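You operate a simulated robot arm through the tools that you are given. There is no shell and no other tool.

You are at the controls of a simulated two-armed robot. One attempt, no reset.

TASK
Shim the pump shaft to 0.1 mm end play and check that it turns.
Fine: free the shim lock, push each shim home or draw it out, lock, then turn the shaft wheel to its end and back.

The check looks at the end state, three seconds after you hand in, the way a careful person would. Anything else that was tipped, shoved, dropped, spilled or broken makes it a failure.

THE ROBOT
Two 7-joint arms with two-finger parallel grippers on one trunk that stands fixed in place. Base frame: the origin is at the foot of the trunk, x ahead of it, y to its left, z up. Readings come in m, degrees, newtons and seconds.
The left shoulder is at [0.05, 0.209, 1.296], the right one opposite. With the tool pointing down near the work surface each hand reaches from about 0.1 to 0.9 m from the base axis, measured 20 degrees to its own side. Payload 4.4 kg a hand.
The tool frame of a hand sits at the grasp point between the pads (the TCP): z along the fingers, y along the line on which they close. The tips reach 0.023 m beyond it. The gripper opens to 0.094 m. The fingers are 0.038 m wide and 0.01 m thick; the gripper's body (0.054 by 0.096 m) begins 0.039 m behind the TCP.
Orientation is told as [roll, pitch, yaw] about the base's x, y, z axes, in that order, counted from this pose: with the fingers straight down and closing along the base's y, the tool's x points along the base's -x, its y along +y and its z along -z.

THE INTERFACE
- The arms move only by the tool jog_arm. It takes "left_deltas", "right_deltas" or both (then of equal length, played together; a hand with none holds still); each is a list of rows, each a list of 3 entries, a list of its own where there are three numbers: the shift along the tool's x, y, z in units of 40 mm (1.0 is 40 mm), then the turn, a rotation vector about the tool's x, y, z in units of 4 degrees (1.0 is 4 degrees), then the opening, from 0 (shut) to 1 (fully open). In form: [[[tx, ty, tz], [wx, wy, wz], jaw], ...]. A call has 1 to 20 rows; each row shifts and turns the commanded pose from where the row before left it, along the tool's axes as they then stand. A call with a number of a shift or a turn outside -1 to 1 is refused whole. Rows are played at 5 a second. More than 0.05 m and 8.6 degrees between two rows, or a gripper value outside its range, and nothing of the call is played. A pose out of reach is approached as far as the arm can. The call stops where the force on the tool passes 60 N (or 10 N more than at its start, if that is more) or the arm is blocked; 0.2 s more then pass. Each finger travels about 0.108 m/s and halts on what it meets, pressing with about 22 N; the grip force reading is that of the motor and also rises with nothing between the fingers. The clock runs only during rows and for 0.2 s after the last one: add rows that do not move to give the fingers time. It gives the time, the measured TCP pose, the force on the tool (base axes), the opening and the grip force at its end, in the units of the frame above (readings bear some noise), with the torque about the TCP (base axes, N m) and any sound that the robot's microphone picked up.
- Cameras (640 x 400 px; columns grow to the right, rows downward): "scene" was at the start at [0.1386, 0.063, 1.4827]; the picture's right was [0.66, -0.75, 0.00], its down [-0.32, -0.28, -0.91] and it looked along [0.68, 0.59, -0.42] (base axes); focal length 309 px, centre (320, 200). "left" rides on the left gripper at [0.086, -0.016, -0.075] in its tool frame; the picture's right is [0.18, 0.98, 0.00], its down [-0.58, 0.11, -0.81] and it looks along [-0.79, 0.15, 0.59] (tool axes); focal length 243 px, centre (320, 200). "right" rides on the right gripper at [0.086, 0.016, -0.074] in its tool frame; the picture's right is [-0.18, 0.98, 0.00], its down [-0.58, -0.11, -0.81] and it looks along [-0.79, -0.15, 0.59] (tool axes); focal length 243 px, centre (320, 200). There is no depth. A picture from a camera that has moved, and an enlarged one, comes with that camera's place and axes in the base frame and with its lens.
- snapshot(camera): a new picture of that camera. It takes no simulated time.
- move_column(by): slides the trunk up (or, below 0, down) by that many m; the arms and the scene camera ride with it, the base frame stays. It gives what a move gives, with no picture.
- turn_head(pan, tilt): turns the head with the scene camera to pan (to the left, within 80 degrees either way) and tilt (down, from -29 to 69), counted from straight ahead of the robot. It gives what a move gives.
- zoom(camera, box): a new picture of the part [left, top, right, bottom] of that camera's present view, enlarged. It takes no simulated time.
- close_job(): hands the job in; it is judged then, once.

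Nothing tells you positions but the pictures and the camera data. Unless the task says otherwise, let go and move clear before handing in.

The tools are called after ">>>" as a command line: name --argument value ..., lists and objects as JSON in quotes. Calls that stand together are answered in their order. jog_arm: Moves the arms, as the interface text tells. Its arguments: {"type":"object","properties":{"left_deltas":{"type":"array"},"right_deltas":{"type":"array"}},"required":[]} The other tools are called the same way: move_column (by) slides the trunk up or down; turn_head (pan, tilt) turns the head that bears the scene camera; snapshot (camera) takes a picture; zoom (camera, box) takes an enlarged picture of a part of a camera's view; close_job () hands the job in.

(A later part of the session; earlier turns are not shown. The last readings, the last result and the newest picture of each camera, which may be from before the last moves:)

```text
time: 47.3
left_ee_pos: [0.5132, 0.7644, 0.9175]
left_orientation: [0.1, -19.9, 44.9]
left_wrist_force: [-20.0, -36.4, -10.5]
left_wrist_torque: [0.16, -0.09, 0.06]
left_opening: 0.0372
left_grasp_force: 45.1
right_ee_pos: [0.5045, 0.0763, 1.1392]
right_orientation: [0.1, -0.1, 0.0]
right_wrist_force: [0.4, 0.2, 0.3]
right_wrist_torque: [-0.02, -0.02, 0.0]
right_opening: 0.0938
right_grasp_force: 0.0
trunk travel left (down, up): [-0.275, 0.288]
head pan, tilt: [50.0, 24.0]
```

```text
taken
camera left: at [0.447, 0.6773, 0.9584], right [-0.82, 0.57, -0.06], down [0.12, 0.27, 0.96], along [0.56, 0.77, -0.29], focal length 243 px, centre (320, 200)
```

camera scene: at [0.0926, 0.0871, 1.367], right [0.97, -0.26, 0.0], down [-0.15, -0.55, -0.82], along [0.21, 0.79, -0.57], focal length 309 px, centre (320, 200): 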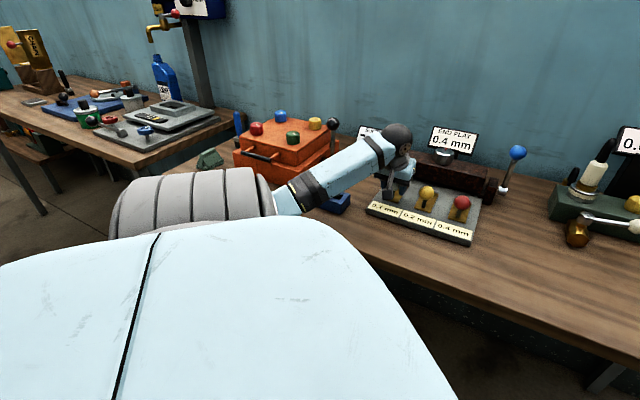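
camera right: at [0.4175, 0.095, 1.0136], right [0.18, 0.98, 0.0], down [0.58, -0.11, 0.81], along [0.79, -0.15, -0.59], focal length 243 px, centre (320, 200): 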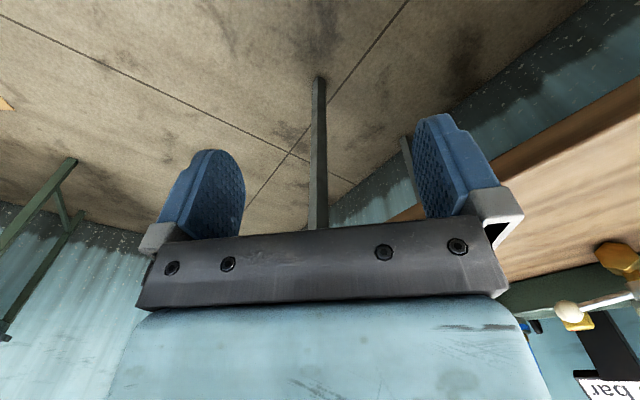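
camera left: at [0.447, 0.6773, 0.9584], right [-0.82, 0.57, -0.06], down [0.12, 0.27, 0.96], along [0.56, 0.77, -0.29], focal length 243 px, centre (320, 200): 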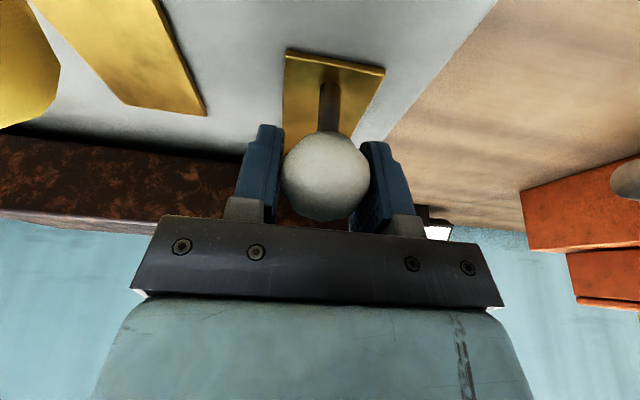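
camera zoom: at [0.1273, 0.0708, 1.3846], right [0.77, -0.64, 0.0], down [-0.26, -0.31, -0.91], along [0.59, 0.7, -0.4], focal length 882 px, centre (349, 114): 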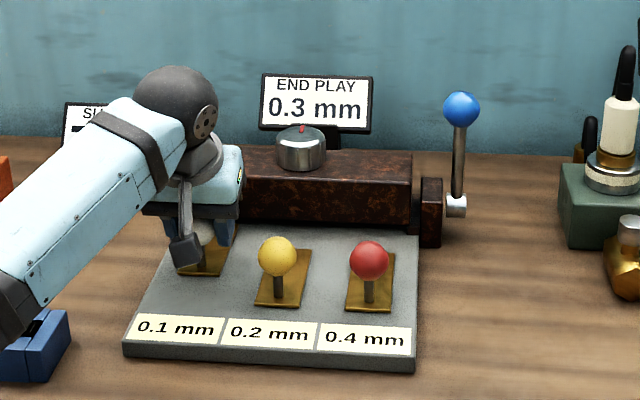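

The slide met its home stop (~40 N along the slide) and the display holds 0.3 mm. I'll relax, release, and rise straight up.

>>> jog_arm --left_deltas '[[[0.08, 0, -0.03], [0, 0, 0], 0.2], [[0, 0, 0], [0, 0, 0], 0.45], [[0, 0, 0], [0, 0, 0], 0.7], [[0, 0, 0], [0, 0, 0], 0.7], [[-0.15, 0, -0.41], [0, 0, 0], 0.7], [[-0.3, 0, -0.82], [0, 0, 0], 0.7], [[-0.3, 0, -0.82], [0, 0, 0], 0.7], [[-0.3, 0, -0.82], [0, 0, 0], 0.7], [[0, 0, 0], [0, 0, 0], 0.7]]'

>>> snapshot --camera "scene"

>>> zoom --camera "scene" --box '[220, 160, 400, 300]'

>>> snapshot --camera "left"

```text
time: 49.3
left_ee_pos: [0.5128, 0.7651, 1.0404]
left_orientation: [0.0, -19.9, 45.0]
left_wrist_force: [-0.7, 0.2, -0.1]
left_wrist_torque: [0.02, -0.01, -0.02]
left_opening: 0.0661
left_grasp_force: 0.0
right_ee_pos: [0.5052, 0.0788, 1.138]
right_orientation: [0.0, 0.0, 0.0]
right_wrist_force: [0.3, -0.1, 0.3]
right_wrist_torque: [0.0, -0.01, 0.06]
right_opening: 0.0939
right_grasp_force: 0.1
trunk travel left (down, up): [-0.275, 0.288]
head pan, tilt: [50.0, 24.0]
```

```text
taken
camera scene: at [0.1287, 0.0738, 1.3843], right [0.77, -0.64, 0.0], down [-0.26, -0.31, -0.91], along [0.59, 0.7, -0.41], focal length 309 px, centre (320, 200)
```

scene: 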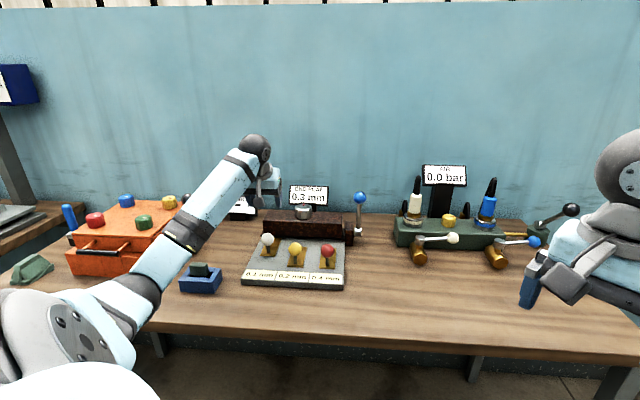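

```text
2.86 times, centred on (310, 230) of scene
camera zoom: at [0.1287, 0.0738, 1.3843], right [0.77, -0.64, 0.0], down [-0.26, -0.31, -0.91], along [0.59, 0.7, -0.41], focal length 882 px, centre (349, 114)
```

zoom: 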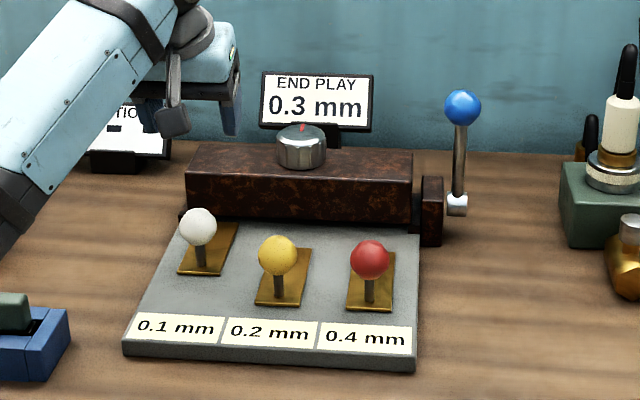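

```text
taken
camera left: at [0.4465, 0.6784, 1.0813], right [-0.82, 0.57, -0.06], down [0.12, 0.27, 0.96], along [0.56, 0.77, -0.29], focal length 243 px, centre (320, 200)
```

left: 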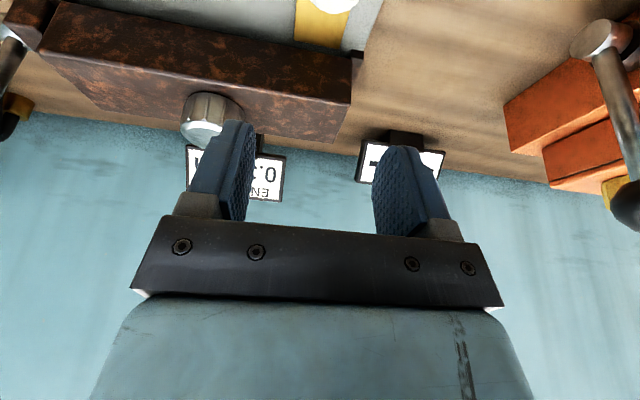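

White shim is home and released; 0.3 mm shows. Next I'll move over the yellow (0.2 mm) knob near (0.539, 0.667).

>>> jog_arm --left_deltas '[[[0.547, -0.733, 0.245], [0, 0, 0], 0.7], [[0.547, -0.733, 0.245], [0, 0, 0], 0.7], [[0.547, -0.733, 0.245], [0, 0, 0], 0.7], [[0, 0, 0], [0, 0, 0], 0.7]]'

>>> snapshot --camera "left"

>>> snapshot --camera "scene"

```text
time: 50.3
left_ee_pos: [0.5361, 0.6671, 0.9932]
left_orientation: [0.0, -19.8, 45.0]
left_wrist_force: [0.0, -0.5, -0.7]
left_wrist_torque: [0.0, 0.0, -0.02]
left_opening: 0.0658
left_grasp_force: 0.1
right_ee_pos: [0.5038, 0.0793, 1.1393]
right_orientation: [0.0, 0.0, 0.1]
right_wrist_force: [-0.2, 1.4, -0.8]
right_wrist_torque: [-0.01, 0.02, -0.02]
right_opening: 0.0941
right_grasp_force: 0.0
trunk travel left (down, up): [-0.275, 0.288]
head pan, tilt: [50.0, 24.0]
```

```text
taken
camera left: at [0.4705, 0.5799, 1.0328], right [-0.82, 0.57, -0.06], down [0.11, 0.27, 0.96], along [0.56, 0.77, -0.29], focal length 243 px, centre (320, 200)
```

left: 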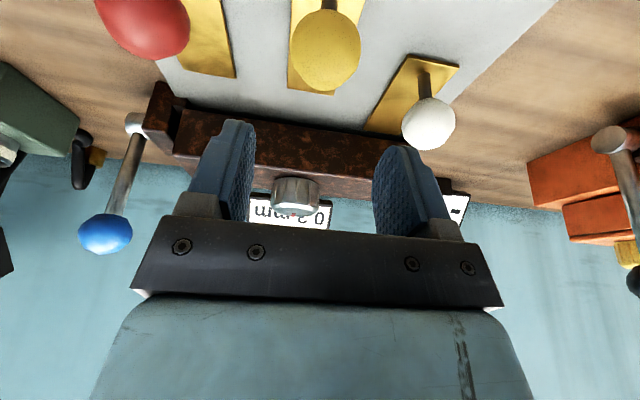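

```text
taken
camera scene: at [0.1282, 0.0734, 1.3844], right [0.77, -0.64, 0.0], down [-0.26, -0.31, -0.91], along [0.59, 0.7, -0.41], focal length 309 px, centre (320, 200)
```

scene: 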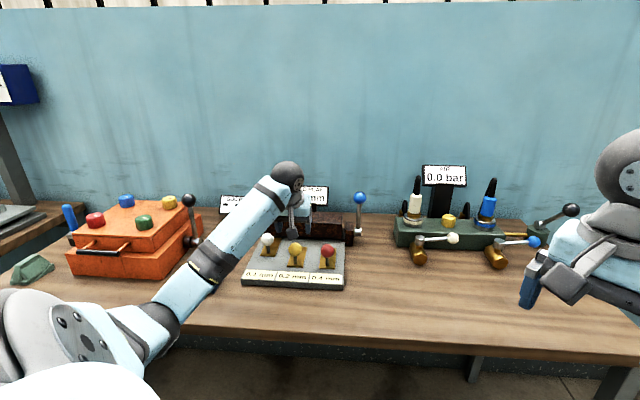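

Yellow knob is ~78 mm straight below and centered. I'll descend and grip it.

>>> jog_arm --left_deltas '[[[0.22, -0.013, 0.6], [0, 0, 0], 0.7], [[0.22, -0.013, 0.6], [0, 0, 0], 0.7], [[0.22, -0.013, 0.6], [0, 0, 0], 0.7], [[0, 0, 0], [0, 0, 0], 0.7], [[0, 0, 0], [0, 0, 0], 0.4], [[0, 0, 0], [0, 0, 0], 0.2], [[0, 0, 0], [0, 0, 0], 0.2]]'

>>> snapshot --camera "left"

>>> snapshot --camera "scene"

```text
time: 51.9
left_ee_pos: [0.5383, 0.6652, 0.9148]
left_orientation: [0.0, -19.9, 45.1]
left_wrist_force: [-3.5, 3.8, -0.5]
left_wrist_torque: [0.01, 0.06, 0.01]
left_opening: 0.0373
left_grasp_force: 45.0
right_ee_pos: [0.505, 0.0788, 1.1391]
right_orientation: [-0.1, 0.0, 0.1]
right_wrist_force: [1.4, -0.6, -0.4]
right_wrist_torque: [0.0, 0.02, 0.0]
right_opening: 0.094
right_grasp_force: 0.1
trunk travel left (down, up): [-0.275, 0.288]
head pan, tilt: [50.0, 24.0]
```

```text
taken
camera left: at [0.473, 0.5786, 0.9553], right [-0.82, 0.57, -0.06], down [0.12, 0.27, 0.96], along [0.56, 0.77, -0.29], focal length 243 px, centre (320, 200)
```

left: 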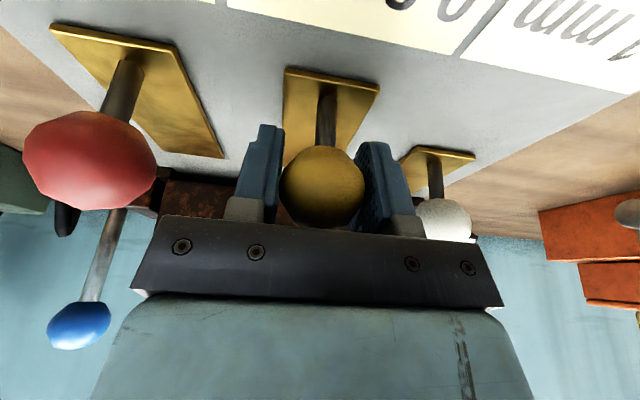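

```text
taken
camera scene: at [0.1281, 0.0736, 1.3844], right [0.77, -0.64, 0.0], down [-0.26, -0.31, -0.91], along [0.59, 0.7, -0.41], focal length 309 px, centre (320, 200)
```

scene: 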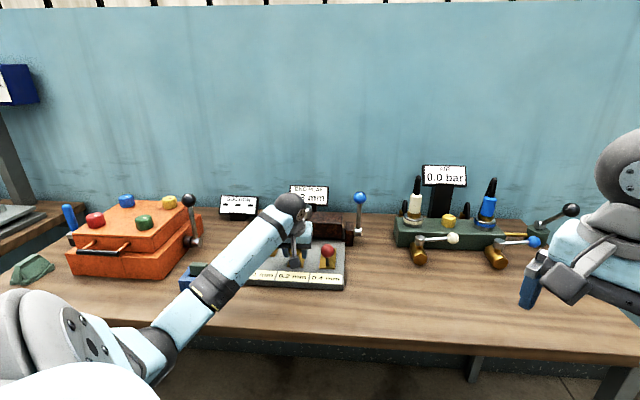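

Yellow gripped with minimal side load. I'll push it in short steps, checking lateral force.

>>> jog_arm --left_deltas '[[[-0.1175, 0, 0.0428], [0, 0, 0], 0.2], [[-0.1175, 0, 0.0428], [0, 0, 0], 0.2], [[-0.1175, 0, 0.0428], [0, 0, 0], 0.2], [[0, 0, 0], [0, 0, 0], 0.2]]'

```text
time: 52.9
left_ee_pos: [0.5478, 0.6745, 0.9161]
left_orientation: [-0.2, -20.0, 45.1]
left_wrist_force: [-6.2, 4.5, 6.5]
left_wrist_torque: [-0.53, 0.52, -0.05]
left_opening: 0.0371
left_grasp_force: 44.9
right_ee_pos: [0.5039, 0.0784, 1.1386]
right_orientation: [0.1, -0.1, -0.1]
right_wrist_force: [0.0, 0.0, -0.1]
right_wrist_torque: [-0.02, -0.04, -0.02]
right_opening: 0.0936
right_grasp_force: 0.1
trunk travel left (down, up): [-0.275, 0.288]
head pan, tilt: [50.0, 24.0]
```

Loads are small. Continuing the push.

>>> jog_arm --left_deltas '[[[-0.12, 0.01, 0.025], [0, 0, 0], 0.2], [[-0.1175, 0.005, 0.0428], [0, 0, 0], 0.2], [[-0.1175, 0, 0.0428], [0, 0, 0], 0.2], [[-0.1175, 0, 0.0428], [0, 0, 0], 0.2], [[0, 0, 0], [0, 0, 0], 0.2]]'

>>> snapshot --camera "left"

```text
time: 54.1
left_ee_pos: [0.5621, 0.6872, 0.9143]
left_orientation: [0.0, -20.0, 45.1]
left_wrist_force: [-3.2, -0.7, 13.3]
left_wrist_torque: [-0.64, 0.54, 0.03]
left_opening: 0.0373
left_grasp_force: 44.8
right_ee_pos: [0.5029, 0.0779, 1.1398]
right_orientation: [0.1, -0.1, 0.0]
right_wrist_force: [-0.2, -0.1, -0.7]
right_wrist_torque: [-0.02, 0.04, -0.01]
right_opening: 0.0942
right_grasp_force: 0.0
trunk travel left (down, up): [-0.275, 0.288]
head pan, tilt: [50.0, 24.0]
```

```text
taken
camera left: at [0.4956, 0.6014, 0.955], right [-0.82, 0.57, -0.06], down [0.11, 0.27, 0.96], along [0.57, 0.77, -0.28], focal length 243 px, centre (320, 200)
```

left: 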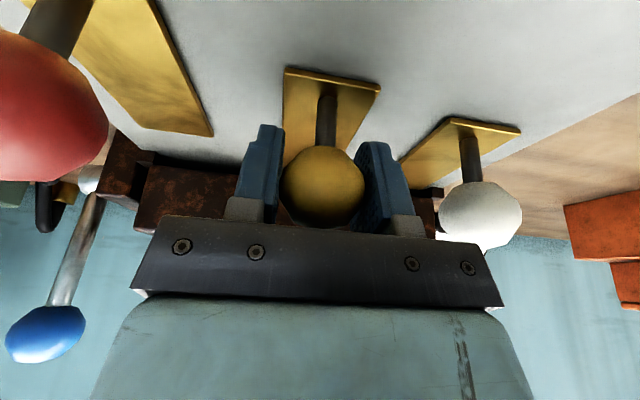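

Travelled about 32 mm; continuing toward the stop with a slight raise to relieve the vertical load.

>>> jog_arm --left_deltas '[[[-0.13, 0, 0.01], [0, 0, 0], 0.2], [[-0.1175, 0, 0.0428], [0, 0, 0], 0.2], [[-0.1175, 0, 0.0428], [0, 0, 0], 0.2], [[0, 0, 0], [0, 0, 0], 0.2]]'

>>> zoom --camera "scene" --box '[220, 160, 400, 300]'

```text
time: 55.1
left_ee_pos: [0.5696, 0.6969, 0.914]
left_orientation: [0.1, -19.9, 44.9]
left_wrist_force: [-25.0, -18.7, -2.0]
left_wrist_torque: [0.02, 0.16, 0.02]
left_opening: 0.0372
left_grasp_force: 44.8
right_ee_pos: [0.503, 0.0777, 1.1394]
right_orientation: [0.1, -0.1, 0.0]
right_wrist_force: [1.2, -0.4, 0.0]
right_wrist_torque: [-0.03, 0.01, 0.04]
right_opening: 0.0941
right_grasp_force: 0.0
trunk travel left (down, up): [-0.275, 0.288]
head pan, tilt: [50.0, 24.0]
```

```text
2.86 times, centred on (310, 230) of scene
camera zoom: at [0.126, 0.0714, 1.3847], right [0.77, -0.64, 0.0], down [-0.26, -0.31, -0.91], along [0.59, 0.7, -0.4], focal length 882 px, centre (349, 114)
```

zoom: 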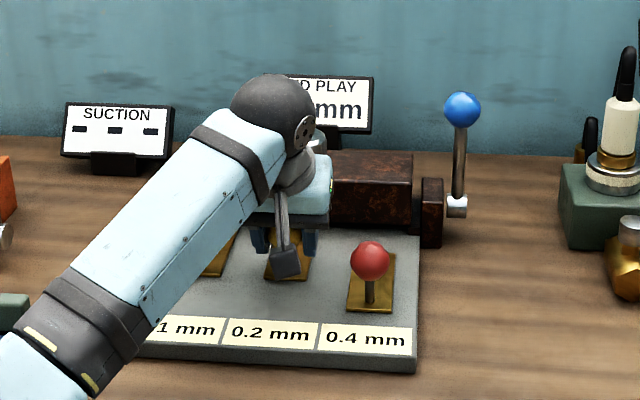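

About 31 N along the slide at 44.5 mm of travel — likely the stop. One more small push to be sure, then I'll check the picture.

>>> jog_arm --left_deltas '[[[-0.07, 0, 0.025], [0, 0, 0], 0.2], [[0, 0, 0], [0, 0, 0], 0.2]]'

>>> snapshot --camera "left"

```text
time: 55.7
left_ee_pos: [0.5711, 0.6997, 0.9158]
left_orientation: [0.0, -19.9, 45.0]
left_wrist_force: [-30.3, -25.3, -10.0]
left_wrist_torque: [0.16, -0.17, -0.04]
left_opening: 0.0375
left_grasp_force: 44.6
right_ee_pos: [0.5029, 0.0773, 1.1394]
right_orientation: [0.1, -0.1, 0.0]
right_wrist_force: [0.9, 0.4, 0.0]
right_wrist_torque: [0.01, -0.01, -0.03]
right_opening: 0.0941
right_grasp_force: 0.1
trunk travel left (down, up): [-0.275, 0.288]
head pan, tilt: [50.0, 24.0]
```

```text
taken
camera left: at [0.5073, 0.613, 0.9559], right [-0.82, 0.57, -0.06], down [0.12, 0.27, 0.96], along [0.56, 0.77, -0.29], focal length 243 px, centre (320, 200)
```

left: 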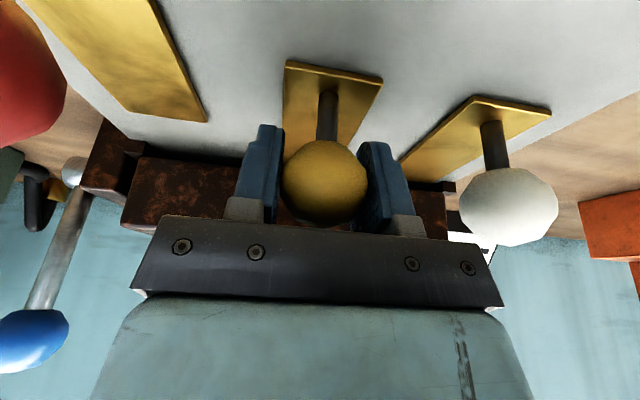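

Knob slipped in the grip while force stayed, so the yellow shim is against its stop. I'll relax, release and rise, then read the display.

>>> jog_arm --left_deltas '[[[0.08, 0, -0.03], [0, 0, 0], 0.2], [[0, 0, 0], [0, 0, 0], 0.45], [[0, 0, 0], [0, 0, 0], 0.7], [[0, 0, 0], [0, 0, 0], 0.7], [[-0.15, 0, -0.41], [0, 0, 0], 0.7], [[-0.3, 0, -0.82], [0, 0, 0], 0.7], [[-0.3, 0, -0.82], [0, 0, 0], 0.7], [[-0.3, 0, -0.82], [0, 0, 0], 0.7], [[0.3, -0.8, -0.3], [0, 0, 0], 0.7], [[0.3, -0.8, -0.3], [0, 0, 0], 0.7], [[0, 0, 0], [0, 0, 0], 0.7]]'

>>> snapshot --camera "scene"

>>> zoom --camera "scene" --box '[220, 160, 400, 300]'

>>> snapshot --camera "left"

```text
time: 58.1
left_ee_pos: [0.5942, 0.6333, 1.0512]
left_orientation: [-0.1, -19.9, 45.0]
left_wrist_force: [0.3, -0.6, 0.1]
left_wrist_torque: [0.0, 0.01, -0.01]
left_opening: 0.0658
left_grasp_force: 0.2
right_ee_pos: [0.5054, 0.0803, 1.1385]
right_orientation: [-0.1, 0.1, 0.0]
right_wrist_force: [-0.5, -1.0, 0.3]
right_wrist_torque: [0.0, 0.03, -0.02]
right_opening: 0.0941
right_grasp_force: 0.1
trunk travel left (down, up): [-0.275, 0.288]
head pan, tilt: [50.0, 24.0]
```

```text
taken
camera scene: at [0.1287, 0.0735, 1.3844], right [0.77, -0.64, 0.0], down [-0.26, -0.31, -0.91], along [0.59, 0.7, -0.41], focal length 309 px, centre (320, 200)
```

scene: 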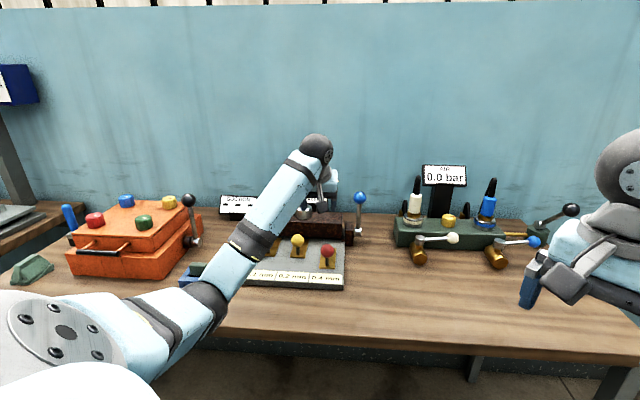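

```text
2.86 times, centred on (310, 230) of scene
camera zoom: at [0.1287, 0.0735, 1.3844], right [0.77, -0.64, 0.0], down [-0.26, -0.31, -0.91], along [0.59, 0.7, -0.41], focal length 882 px, centre (349, 114)
```

zoom: 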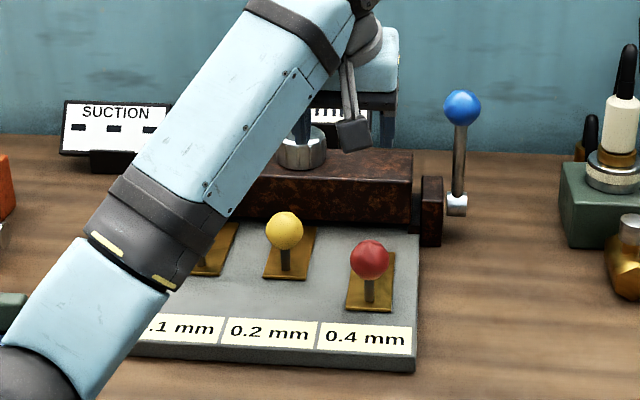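

```text
taken
camera left: at [0.5297, 0.5473, 1.092], right [-0.82, 0.57, -0.06], down [0.12, 0.27, 0.96], along [0.56, 0.77, -0.29], focal length 243 px, centre (320, 200)
```

left: 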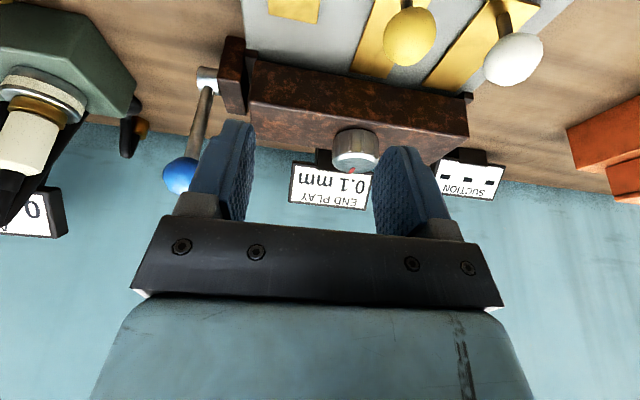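

The display reads 0.1 mm with white and yellow home and red out. Now I'll go re-lock: restore the 35° tilt, rise and move over toward the lever, then lower the trunk 0.1 m for reach.

>>> jog_arm --left_deltas '[[[0, 0, -0.6], [0, 0, 0], 0.7], [[0, 0, 0], [0, -0.9375, 0], 1], [[0, 0, 0], [0, -0.9375, 0], 1], [[0, 0, 0], [0, -0.9375, 0], 1], [[0, 0, 0], [0, -0.9375, 0], 1], [[-0.635, -0.707, -0.47], [0, 0, 0], 1], [[-0.635, -0.707, -0.47], [0, 0, 0], 1], [[-0.635, -0.707, -0.47], [0, 0, 0], 1], [[-0.635, -0.707, -0.47], [0, 0, 0], 1], [[0, 0, 0], [0, 0, 0], 1]]'

>>> snapshot --camera "scene"

>>> snapshot --camera "left"

```text
time: 60.3
left_ee_pos: [0.6991, 0.5758, 1.1893]
left_orientation: [0.0, -34.9, 45.0]
left_wrist_force: [-0.6, 0.6, -0.5]
left_wrist_torque: [0.02, -0.01, -0.01]
left_opening: 0.0936
left_grasp_force: 0.0
right_ee_pos: [0.5048, 0.079, 1.1387]
right_orientation: [0.1, 0.0, 0.0]
right_wrist_force: [-0.1, -0.5, -0.4]
right_wrist_torque: [-0.06, 0.03, 0.01]
right_opening: 0.0937
right_grasp_force: 0.0
trunk travel left (down, up): [-0.275, 0.288]
head pan, tilt: [50.0, 24.0]
```

```text
taken
camera scene: at [0.1285, 0.0739, 1.3844], right [0.77, -0.64, 0.0], down [-0.26, -0.31, -0.91], along [0.59, 0.7, -0.41], focal length 309 px, centre (320, 200)
```

scene: 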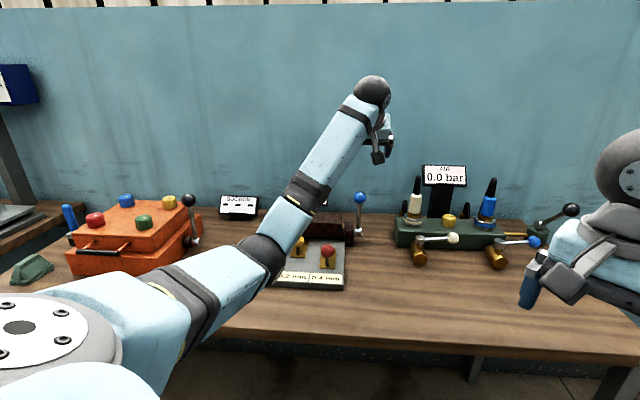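

```text
taken
camera left: at [0.6289, 0.4842, 1.202], right [-0.8, 0.59, -0.11], down [-0.07, 0.09, 0.99], along [0.59, 0.8, -0.03], focal length 243 px, centre (320, 200)
```

left: 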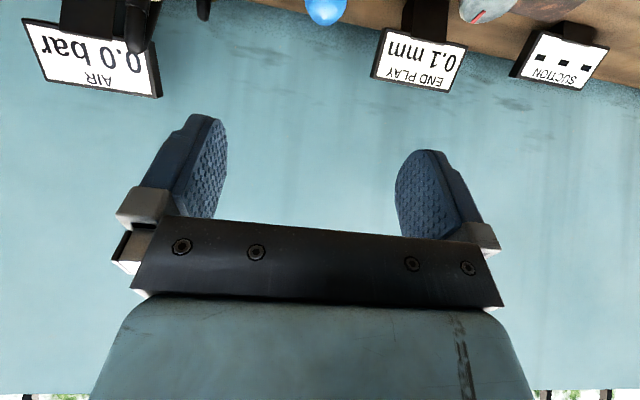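

I see 0.1 mm on the display, and the lever ball lies directly along the fingers' direction about 0.22 m ahead. The arm seems extended enough that I don't need to lower the trunk; I'll advance about half way and look.

>>> jog_arm --left_deltas '[[[0, 0, 0.9], [0, 0, 0], 1], [[0, 0, 0.9], [0, 0, 0], 1], [[0, 0, 0.9], [0, 0, 0], 1], [[0, 0, 0], [0, 0, 0], 1]]'

>>> snapshot --camera "left"

>>> snapshot --camera "scene"

```text
time: 61.3
left_ee_pos: [0.7392, 0.6191, 1.1053]
left_orientation: [-0.1, -35.1, 45.0]
left_wrist_force: [0.2, 0.1, 0.4]
left_wrist_torque: [-0.03, -0.01, 0.01]
left_opening: 0.0941
left_grasp_force: 0.1
right_ee_pos: [0.505, 0.0781, 1.1391]
right_orientation: [0.0, 0.1, 0.0]
right_wrist_force: [-0.2, -0.7, -0.1]
right_wrist_torque: [0.03, -0.03, -0.02]
right_opening: 0.094
right_grasp_force: 0.0
trunk travel left (down, up): [-0.275, 0.288]
head pan, tilt: [50.0, 24.0]
```

```text
taken
camera left: at [0.6701, 0.5266, 1.1163], right [-0.8, 0.59, -0.11], down [-0.07, 0.09, 0.99], along [0.59, 0.8, -0.03], focal length 243 px, centre (320, 200)
```

left: 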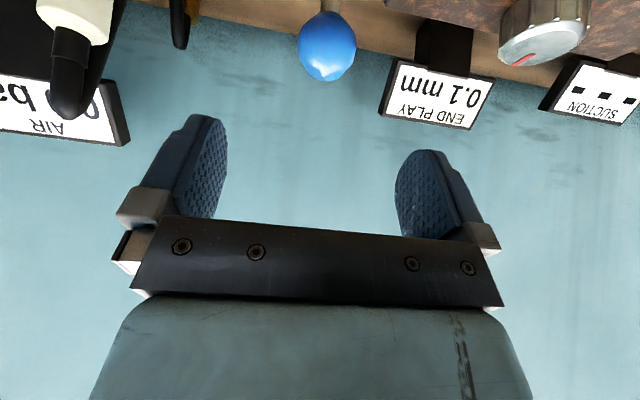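

```text
taken
camera scene: at [0.128, 0.0728, 1.3845], right [0.77, -0.64, 0.0], down [-0.26, -0.31, -0.91], along [0.59, 0.7, -0.41], focal length 309 px, centre (320, 200)
```

scene: 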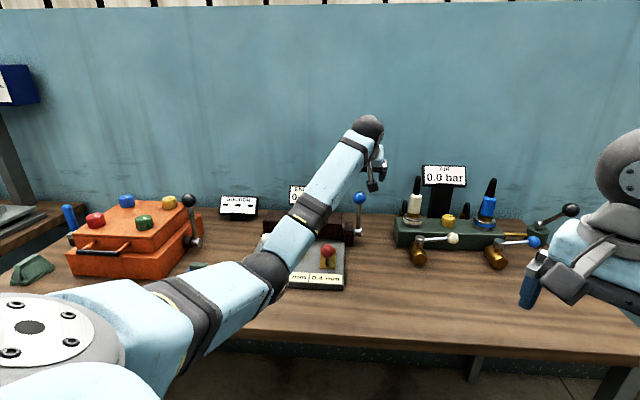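

The pictures put the lever ball at roughly 97° (f ≈ 1.012 along the 45° line, z ≈ 1.004). I'll close most of the distance and recheck.

>>> jog_arm --left_deltas '[[[0.2, 0, 0.9], [0, 0, 0], 1], [[0.2, 0, 0.9], [0, 0, 0], 1], [[0, 0, 0], [0, 0, 0], 1]]'

>>> snapshot --camera "left"

```text
time: 62.1
left_ee_pos: [0.7606, 0.6348, 1.0382]
left_orientation: [0.0, -34.9, 45.1]
left_wrist_force: [1.4, 0.1, -0.4]
left_wrist_torque: [-0.03, -0.01, 0.01]
left_opening: 0.094
left_grasp_force: 0.1
right_ee_pos: [0.5054, 0.0784, 1.1393]
right_orientation: [0.0, 0.0, 0.0]
right_wrist_force: [-0.3, 0.4, -0.4]
right_wrist_torque: [-0.01, 0.02, -0.01]
right_opening: 0.0939
right_grasp_force: 0.0
trunk travel left (down, up): [-0.275, 0.288]
head pan, tilt: [50.0, 24.0]
```

```text
taken
camera left: at [0.6914, 0.5434, 1.0505], right [-0.8, 0.59, -0.11], down [-0.07, 0.09, 0.99], along [0.59, 0.8, -0.03], focal length 243 px, centre (320, 200)
```

left: 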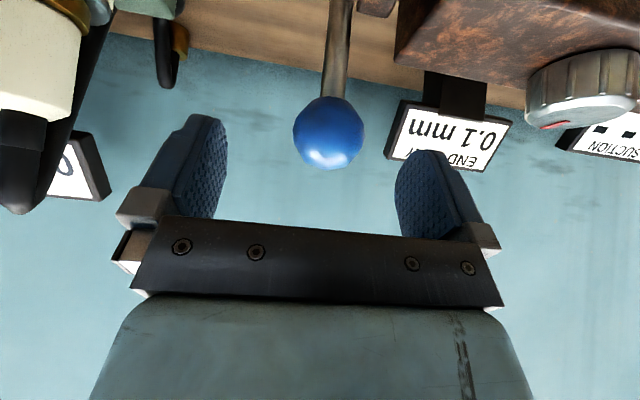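

The ball is now 35 mm ahead along the fingers, ~4 mm to the side. I'll move in and grip.

>>> jog_arm --left_deltas '[[[0.01, 0.06, 0.45], [0, 0, 0], 1], [[0.01, 0.05, 0.43], [0, 0, 0], 1], [[0, 0, 0], [0, 0, 0], 1], [[0, 0, 0], [0, 0, 0], 0.5], [[0, 0, 0], [0, 0, 0], 0.2], [[0, 0, 0], [0, 0, 0], 0.2]]'

>>> snapshot --camera "left"

```text
time: 63.5
left_ee_pos: [0.7723, 0.6523, 1.0101]
left_orientation: [0.0, -34.8, 44.8]
left_wrist_force: [6.8, -5.6, -0.4]
left_wrist_torque: [0.0, -0.23, -0.08]
left_opening: 0.0393
left_grasp_force: 44.5
right_ee_pos: [0.5053, 0.0789, 1.1373]
right_orientation: [-0.1, 0.0, 0.0]
right_wrist_force: [0.2, 0.5, 0.6]
right_wrist_torque: [0.0, 0.01, 0.01]
right_opening: 0.0943
right_grasp_force: 0.1
trunk travel left (down, up): [-0.275, 0.288]
head pan, tilt: [50.0, 24.0]
```

```text
taken
camera left: at [0.7022, 0.5606, 1.0212], right [-0.8, 0.59, -0.11], down [-0.07, 0.09, 0.99], along [0.59, 0.8, -0.03], focal length 243 px, centre (320, 200)
```

left: 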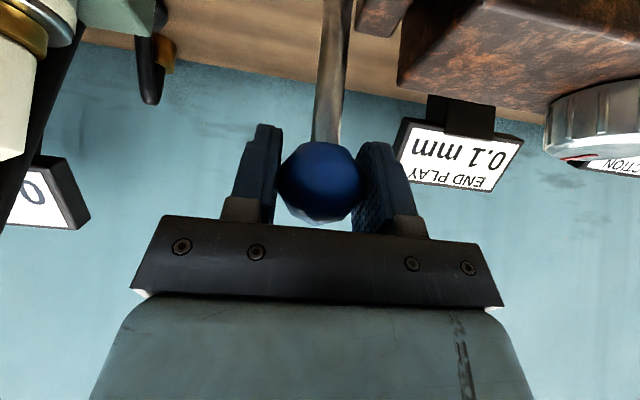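

Gripped; refitting the circle gives a 115 mm arm about (f 1.008, z 0.895), lever now ~90°. I'll swing it back forward to lock, in checked stages.

>>> jog_arm --left_deltas '[[[0.2115, 0, -0.135], [0, 0, 0], 0.2], [[0.2225, 0, -0.116], [0, 0, 0], 0.2], [[0.2316, 0, -0.096], [0, 0, 0], 0.2], [[0.239, 0, -0.0755], [0, 0, 0], 0.2], [[0, 0, 0], [0, 0, 0], 0.2]]'

>>> snapshot --camera "left"

```text
time: 64.7
left_ee_pos: [0.7449, 0.6256, 1.0022]
left_orientation: [0.1, -34.9, 44.9]
left_wrist_force: [18.6, -7.5, 9.6]
left_wrist_torque: [0.83, -0.94, -0.02]
left_opening: 0.0389
left_grasp_force: 44.9
right_ee_pos: [0.5057, 0.0773, 1.1381]
right_orientation: [0.1, 0.1, 0.0]
right_wrist_force: [0.0, 0.4, 0.8]
right_wrist_torque: [-0.01, 0.02, -0.01]
right_opening: 0.0936
right_grasp_force: 0.1
trunk travel left (down, up): [-0.275, 0.288]
head pan, tilt: [50.0, 24.0]
```

```text
taken
camera left: at [0.6755, 0.5339, 1.0132], right [-0.8, 0.59, -0.1], down [-0.07, 0.09, 0.99], along [0.59, 0.8, -0.03], focal length 243 px, centre (320, 200)
```

left: 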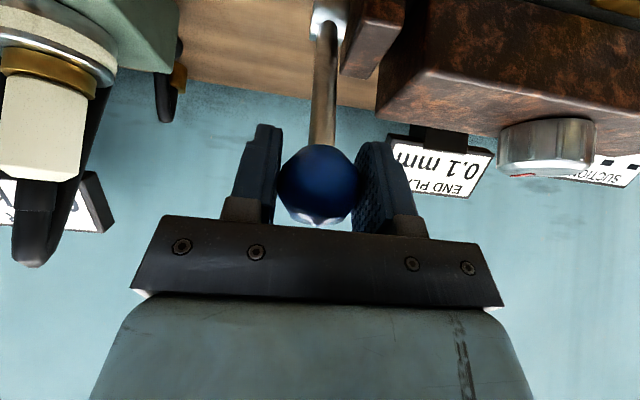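

The lever follows; a small side load appeared, which I'll correct while continuing.

>>> jog_arm --left_deltas '[[[0.2448, -0.015, -0.06], [0, 0, 0], 0.2], [[0.2488, -0.015, -0.035], [0, 0, 0], 0.2], [[0.2506, -0.01, -0.011], [0, 0, 0], 0.2], [[0.2506, 0, 0.0107], [0, 0, 0], 0.2], [[0, 0, 0], [0, 0, 0], 0.2]]'

>>> snapshot --camera "left"

```text
time: 65.9
left_ee_pos: [0.7223, 0.6017, 0.9814]
left_orientation: [0.1, -35.0, 45.0]
left_wrist_force: [11.5, -7.5, 10.0]
left_wrist_torque: [0.83, -0.8, -0.06]
left_opening: 0.0392
left_grasp_force: 45.4
right_ee_pos: [0.5039, 0.0778, 1.1383]
right_orientation: [0.2, 0.1, 0.0]
right_wrist_force: [0.7, -0.1, 0.2]
right_wrist_torque: [0.0, -0.03, 0.0]
right_opening: 0.0942
right_grasp_force: 0.0
trunk travel left (down, up): [-0.275, 0.288]
head pan, tilt: [50.0, 24.0]
```

```text
taken
camera left: at [0.6512, 0.5095, 0.9935], right [-0.8, 0.59, -0.1], down [-0.07, 0.09, 0.99], along [0.59, 0.8, -0.03], focal length 243 px, centre (320, 200)
```

left: 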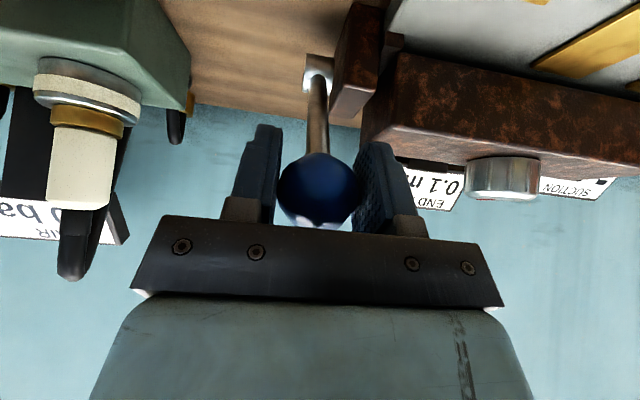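

Lever at about 50°. Continuing down toward the original locked position (about 34°) until it meets the stop.

>>> jog_arm --left_deltas '[[[0.2488, -0.01, 0.0326], [0, 0, 0], 0.2], [[0.245, 0, 0.0542], [0, 0, 0], 0.2], [[0.239, 0, 0.0755], [0, 0, 0], 0.2], [[0, 0, 0], [0, 0, 0], 0.2]]'

>>> zoom --camera "scene" --box '[220, 160, 400, 300]'

>>> snapshot --camera "left"

```text
time: 66.9
left_ee_pos: [0.7064, 0.5862, 0.9598]
left_orientation: [0.0, -35.0, 45.0]
left_wrist_force: [3.7, -1.4, 11.0]
left_wrist_torque: [0.95, -0.83, 0.02]
left_opening: 0.0392
left_grasp_force: 45.4
right_ee_pos: [0.5053, 0.0779, 1.1394]
right_orientation: [0.1, 0.0, -0.1]
right_wrist_force: [0.3, 0.3, 0.2]
right_wrist_torque: [0.02, 0.03, 0.0]
right_opening: 0.0941
right_grasp_force: 0.2
trunk travel left (down, up): [-0.275, 0.288]
head pan, tilt: [50.0, 24.0]
```

```text
2.86 times, centred on (310, 230) of scene
camera zoom: at [0.1275, 0.0717, 1.3846], right [0.77, -0.64, 0.0], down [-0.26, -0.31, -0.91], along [0.59, 0.7, -0.41], focal length 882 px, centre (349, 114)
```

zoom: 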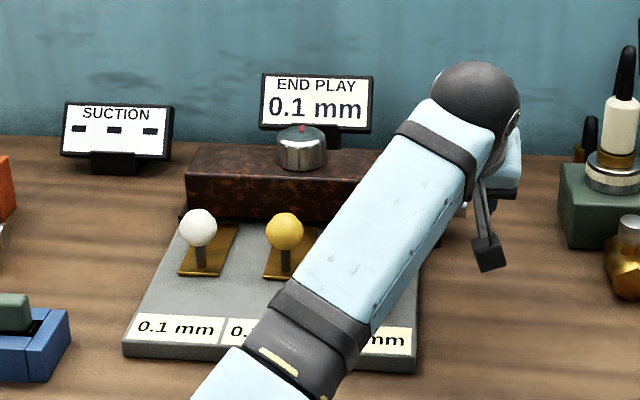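

```text
taken
camera left: at [0.6365, 0.4947, 0.9713], right [-0.8, 0.59, -0.11], down [-0.07, 0.09, 0.99], along [0.59, 0.8, -0.03], focal length 243 px, centre (320, 200)
```

left: 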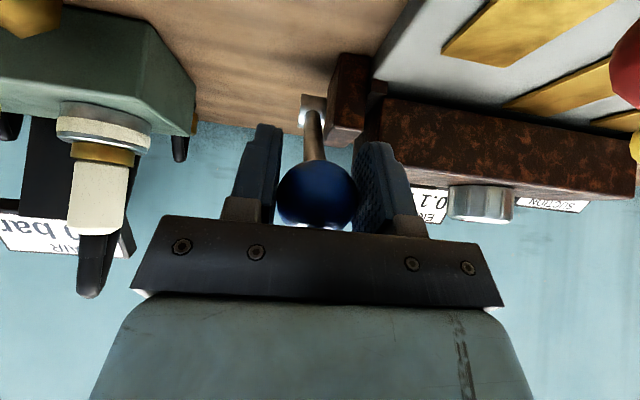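

The lever is back at its starting place with just friction. I'll press a bit further to confirm it's against the locked stop.

>>> jog_arm --left_deltas '[[[0.116, 0, 0.048], [0, 0, 0], 0.2], [[0, 0, 0], [0, 0, 0], 0.2]]'

```text
time: 67.5
left_ee_pos: [0.7044, 0.5838, 0.9566]
left_orientation: [0.0, -35.0, 44.9]
left_wrist_force: [8.7, -8.7, 12.9]
left_wrist_torque: [0.87, -0.96, -0.1]
left_opening: 0.039
left_grasp_force: 45.1
right_ee_pos: [0.5047, 0.0768, 1.1398]
right_orientation: [0.1, 0.0, 0.0]
right_wrist_force: [0.6, 0.8, 0.2]
right_wrist_torque: [0.02, 0.02, -0.01]
right_opening: 0.0941
right_grasp_force: 0.1
trunk travel left (down, up): [-0.275, 0.288]
head pan, tilt: [50.0, 24.0]
```

Still moving with friction only. A bit further.

>>> jog_arm --left_deltas '[[[0.116, -0.02, 0.055], [0, 0, 0], 0.2], [[0.11, 0, 0.06], [0, 0, 0], 0.2], [[0, 0, 0], [0, 0, 0], 0.2]]'

>>> snapshot --camera "left"

```text
time: 68.3
left_ee_pos: [0.7016, 0.5807, 0.9491]
left_orientation: [-0.2, -35.4, 45.1]
left_wrist_force: [22.5, 8.6, 34.3]
left_wrist_torque: [-0.12, 0.09, 0.04]
left_opening: 0.0392
left_grasp_force: 44.8
right_ee_pos: [0.504, 0.0772, 1.1398]
right_orientation: [0.1, -0.1, -0.1]
right_wrist_force: [0.2, -0.3, -1.0]
right_wrist_torque: [-0.07, 0.0, -0.01]
right_opening: 0.0941
right_grasp_force: 0.0
trunk travel left (down, up): [-0.275, 0.288]
head pan, tilt: [50.0, 24.0]
```

```text
taken
camera left: at [0.6313, 0.4894, 0.96], right [-0.8, 0.59, -0.11], down [-0.07, 0.08, 0.99], along [0.59, 0.8, -0.02], focal length 243 px, centre (320, 200)
```

left: 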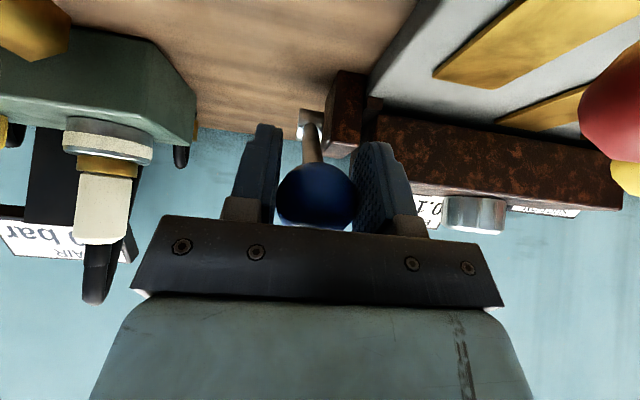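

Force jumped to ~40 N, so the lever is firmly at its locked stop. I'll relax, open, and back away along the fingers.

>>> jog_arm --left_deltas '[[[-0.07, 0, -0.05], [0, 0, 0], 0.2], [[0, 0, 0], [0, 0, 0], 0.5], [[0, 0, 0], [0, 0, 0], 1], [[0, 0, 0], [0, 0, 0], 1], [[0, 0, -0.5], [0, 0, 0], 1], [[0, 0, -0.9], [0, 0, 0], 1], [[0, 0, -0.9], [0, 0, 0], 1], [[0, 0, -0.9], [0, 0, 0], 1], [[0, 0, 0], [0, 0, 0], 1]]'

>>> snapshot --camera "scene"

>>> zoom --camera "scene" --box '[220, 160, 400, 300]'

>>> snapshot --camera "left"

```text
time: 70.3
left_ee_pos: [0.6525, 0.5297, 1.0524]
left_orientation: [0.1, -34.9, 45.0]
left_wrist_force: [-0.4, -0.1, -0.5]
left_wrist_torque: [-0.04, 0.01, -0.02]
left_opening: 0.0938
left_grasp_force: 0.1
right_ee_pos: [0.5055, 0.0785, 1.1387]
right_orientation: [0.0, 0.0, 0.1]
right_wrist_force: [1.0, 1.2, 0.7]
right_wrist_torque: [-0.02, 0.0, -0.02]
right_opening: 0.0943
right_grasp_force: 0.1
trunk travel left (down, up): [-0.275, 0.288]
head pan, tilt: [50.0, 24.0]
```

```text
taken
camera scene: at [0.1288, 0.0736, 1.3843], right [0.77, -0.64, 0.0], down [-0.26, -0.31, -0.91], along [0.59, 0.7, -0.41], focal length 309 px, centre (320, 200)
```

scene: 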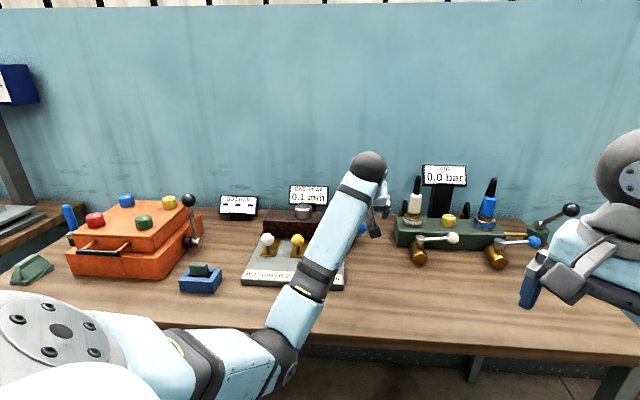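

```text
2.86 times, centred on (310, 230) of scene
camera zoom: at [0.1288, 0.0736, 1.3843], right [0.77, -0.64, 0.0], down [-0.26, -0.31, -0.91], along [0.59, 0.7, -0.41], focal length 882 px, centre (349, 114)
```

zoom: 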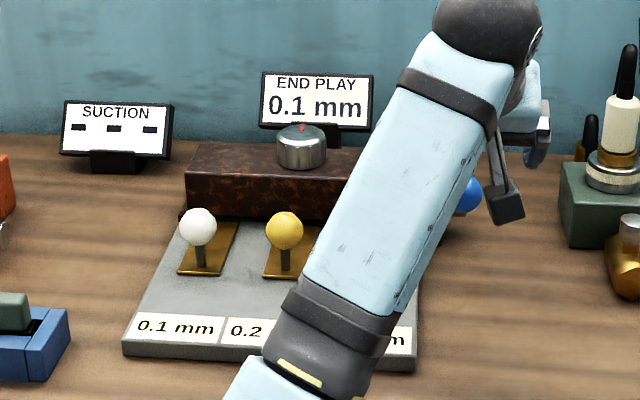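

```text
taken
camera left: at [0.5819, 0.4395, 1.0637], right [-0.8, 0.59, -0.11], down [-0.07, 0.09, 0.99], along [0.59, 0.8, -0.03], focal length 243 px, centre (320, 200)
```

left: 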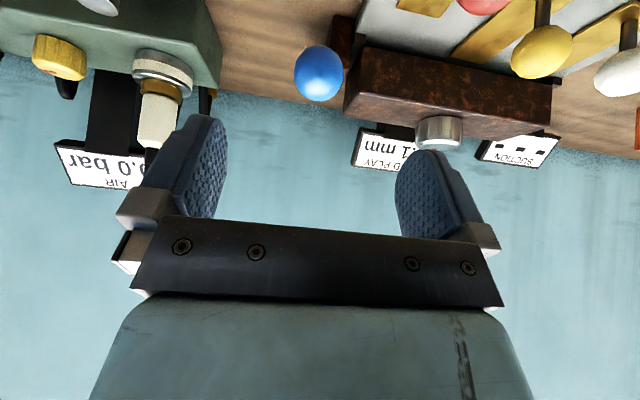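

Locked, released, and the display holds 0.1 mm. Now for the wheel at about (0.659, 0.786): I'll reduce tilt to 20° (tilting about the closing axis keeps the pads vertical against the wheel) and carry the hand to just short of it for a look.

>>> jog_arm --left_deltas '[[[0, 0, -0.5], [0, 0.9375, 0], 1], [[0, 0, 0], [0, 0.9375, 0], 1], [[0, 0, 0], [0, 0.9375, 0], 1], [[0, 0, 0], [0, 0.9375, 0], 1], [[-0.607, 0.738, 0.088], [0, 0, 0], 1], [[-0.607, 0.738, 0.088], [0, 0, 0], 1], [[-0.607, 0.738, 0.088], [0, 0, 0], 1], [[-0.607, 0.738, 0.088], [0, 0, 0], 1], [[-0.607, 0.738, 0.088], [0, 0, 0], 1], [[-0.607, 0.738, 0.088], [0, 0, 0], 1], [[0, 0, 0], [0, 0, 0], 1]]'

>>> snapshot --camera "left"

>>> snapshot --camera "scene"

```text
time: 72.7
left_ee_pos: [0.6213, 0.7492, 1.0978]
left_orientation: [0.0, -19.8, 45.0]
left_wrist_force: [-0.6, -0.5, -1.1]
left_wrist_torque: [-0.05, 0.01, 0.01]
left_opening: 0.0942
left_grasp_force: 0.0
right_ee_pos: [0.5056, 0.0783, 1.1395]
right_orientation: [-0.1, -0.1, 0.0]
right_wrist_force: [0.6, 0.4, 0.3]
right_wrist_torque: [0.03, -0.01, -0.05]
right_opening: 0.094
right_grasp_force: 0.1
trunk travel left (down, up): [-0.275, 0.288]
head pan, tilt: [50.0, 24.0]
```

```text
taken
camera left: at [0.555, 0.6622, 1.1382], right [-0.82, 0.57, -0.06], down [0.12, 0.27, 0.96], along [0.56, 0.77, -0.29], focal length 243 px, centre (320, 200)
```

left: 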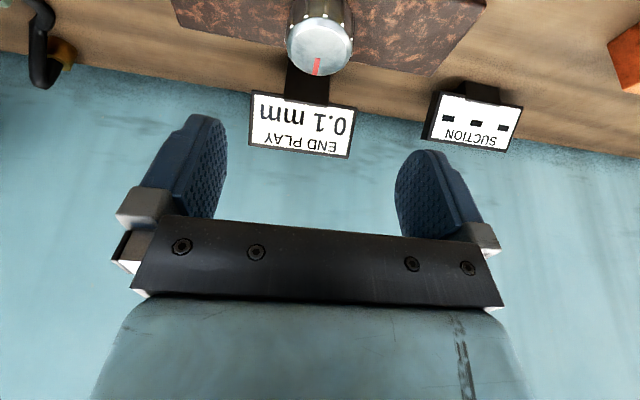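

```text
taken
camera scene: at [0.1286, 0.073, 1.3844], right [0.77, -0.64, 0.0], down [-0.26, -0.31, -0.91], along [0.59, 0.7, -0.41], focal length 309 px, centre (320, 200)
```

scene: 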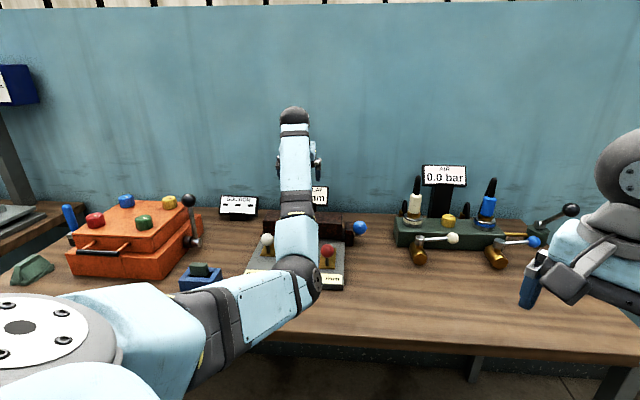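

The wheel's top center is about at (0.650, 0.778, 0.967), with the red mark pointing away. I'll move to just above it and recheck centering.

>>> jog_arm --left_deltas '[[[-0.13, 0, 0.667], [0, 0, 0], 1], [[-0.13, 0, 0.667], [0, 0, 0], 1], [[-0.13, 0, 0.667], [0, 0, 0], 1], [[0, 0, 0], [0, 0, 0], 1]]'

>>> snapshot --camera "left"

>>> zoom --camera "scene" --box '[220, 140, 400, 300]'

```text
time: 73.7
left_ee_pos: [0.6484, 0.7798, 1.0294]
left_orientation: [0.0, -19.9, 45.0]
left_wrist_force: [-0.6, 0.4, -0.4]
left_wrist_torque: [-0.01, 0.03, 0.01]
left_opening: 0.0941
left_grasp_force: 0.2
right_ee_pos: [0.5045, 0.0781, 1.1393]
right_orientation: [0.0, 0.0, -0.1]
right_wrist_force: [-0.4, -0.3, -0.3]
right_wrist_torque: [0.02, 0.0, 0.03]
right_opening: 0.0939
right_grasp_force: 0.1
trunk travel left (down, up): [-0.275, 0.288]
head pan, tilt: [50.0, 24.0]
```

```text
taken
camera left: at [0.5837, 0.6932, 1.0694], right [-0.82, 0.57, -0.06], down [0.11, 0.27, 0.96], along [0.56, 0.77, -0.29], focal length 243 px, centre (320, 200)
```

left: 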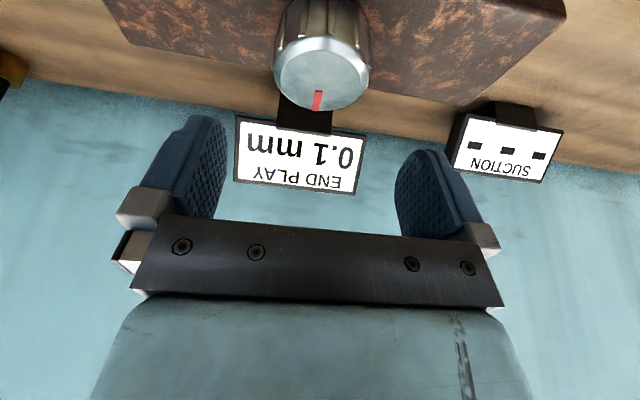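

```text
2.50 times, centred on (310, 220) of scene
camera zoom: at [0.1282, 0.0728, 1.3845], right [0.77, -0.64, 0.0], down [-0.26, -0.31, -0.91], along [0.59, 0.7, -0.41], focal length 772 px, centre (345, 150)
```

zoom: 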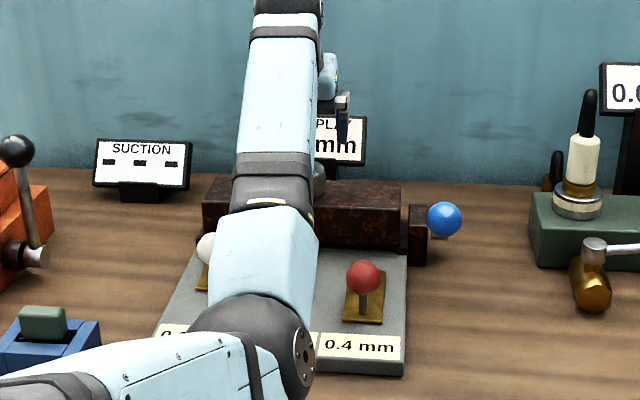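

>>> zoom --camera "left" --box '[240, 0, 400, 130]'

```text
3.08 times, centred on (320, 65) of left
camera zoom: at [0.5837, 0.6932, 1.0694], right [-0.82, 0.57, -0.06], down [0.11, 0.27, 0.96], along [0.56, 0.77, -0.29], focal length 746 px, centre (320, 615)
```

zoom: 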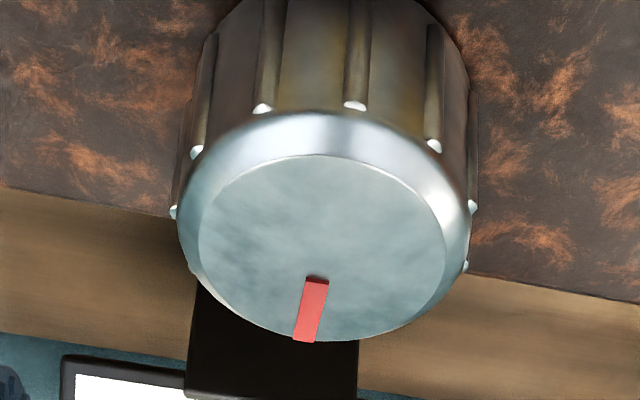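

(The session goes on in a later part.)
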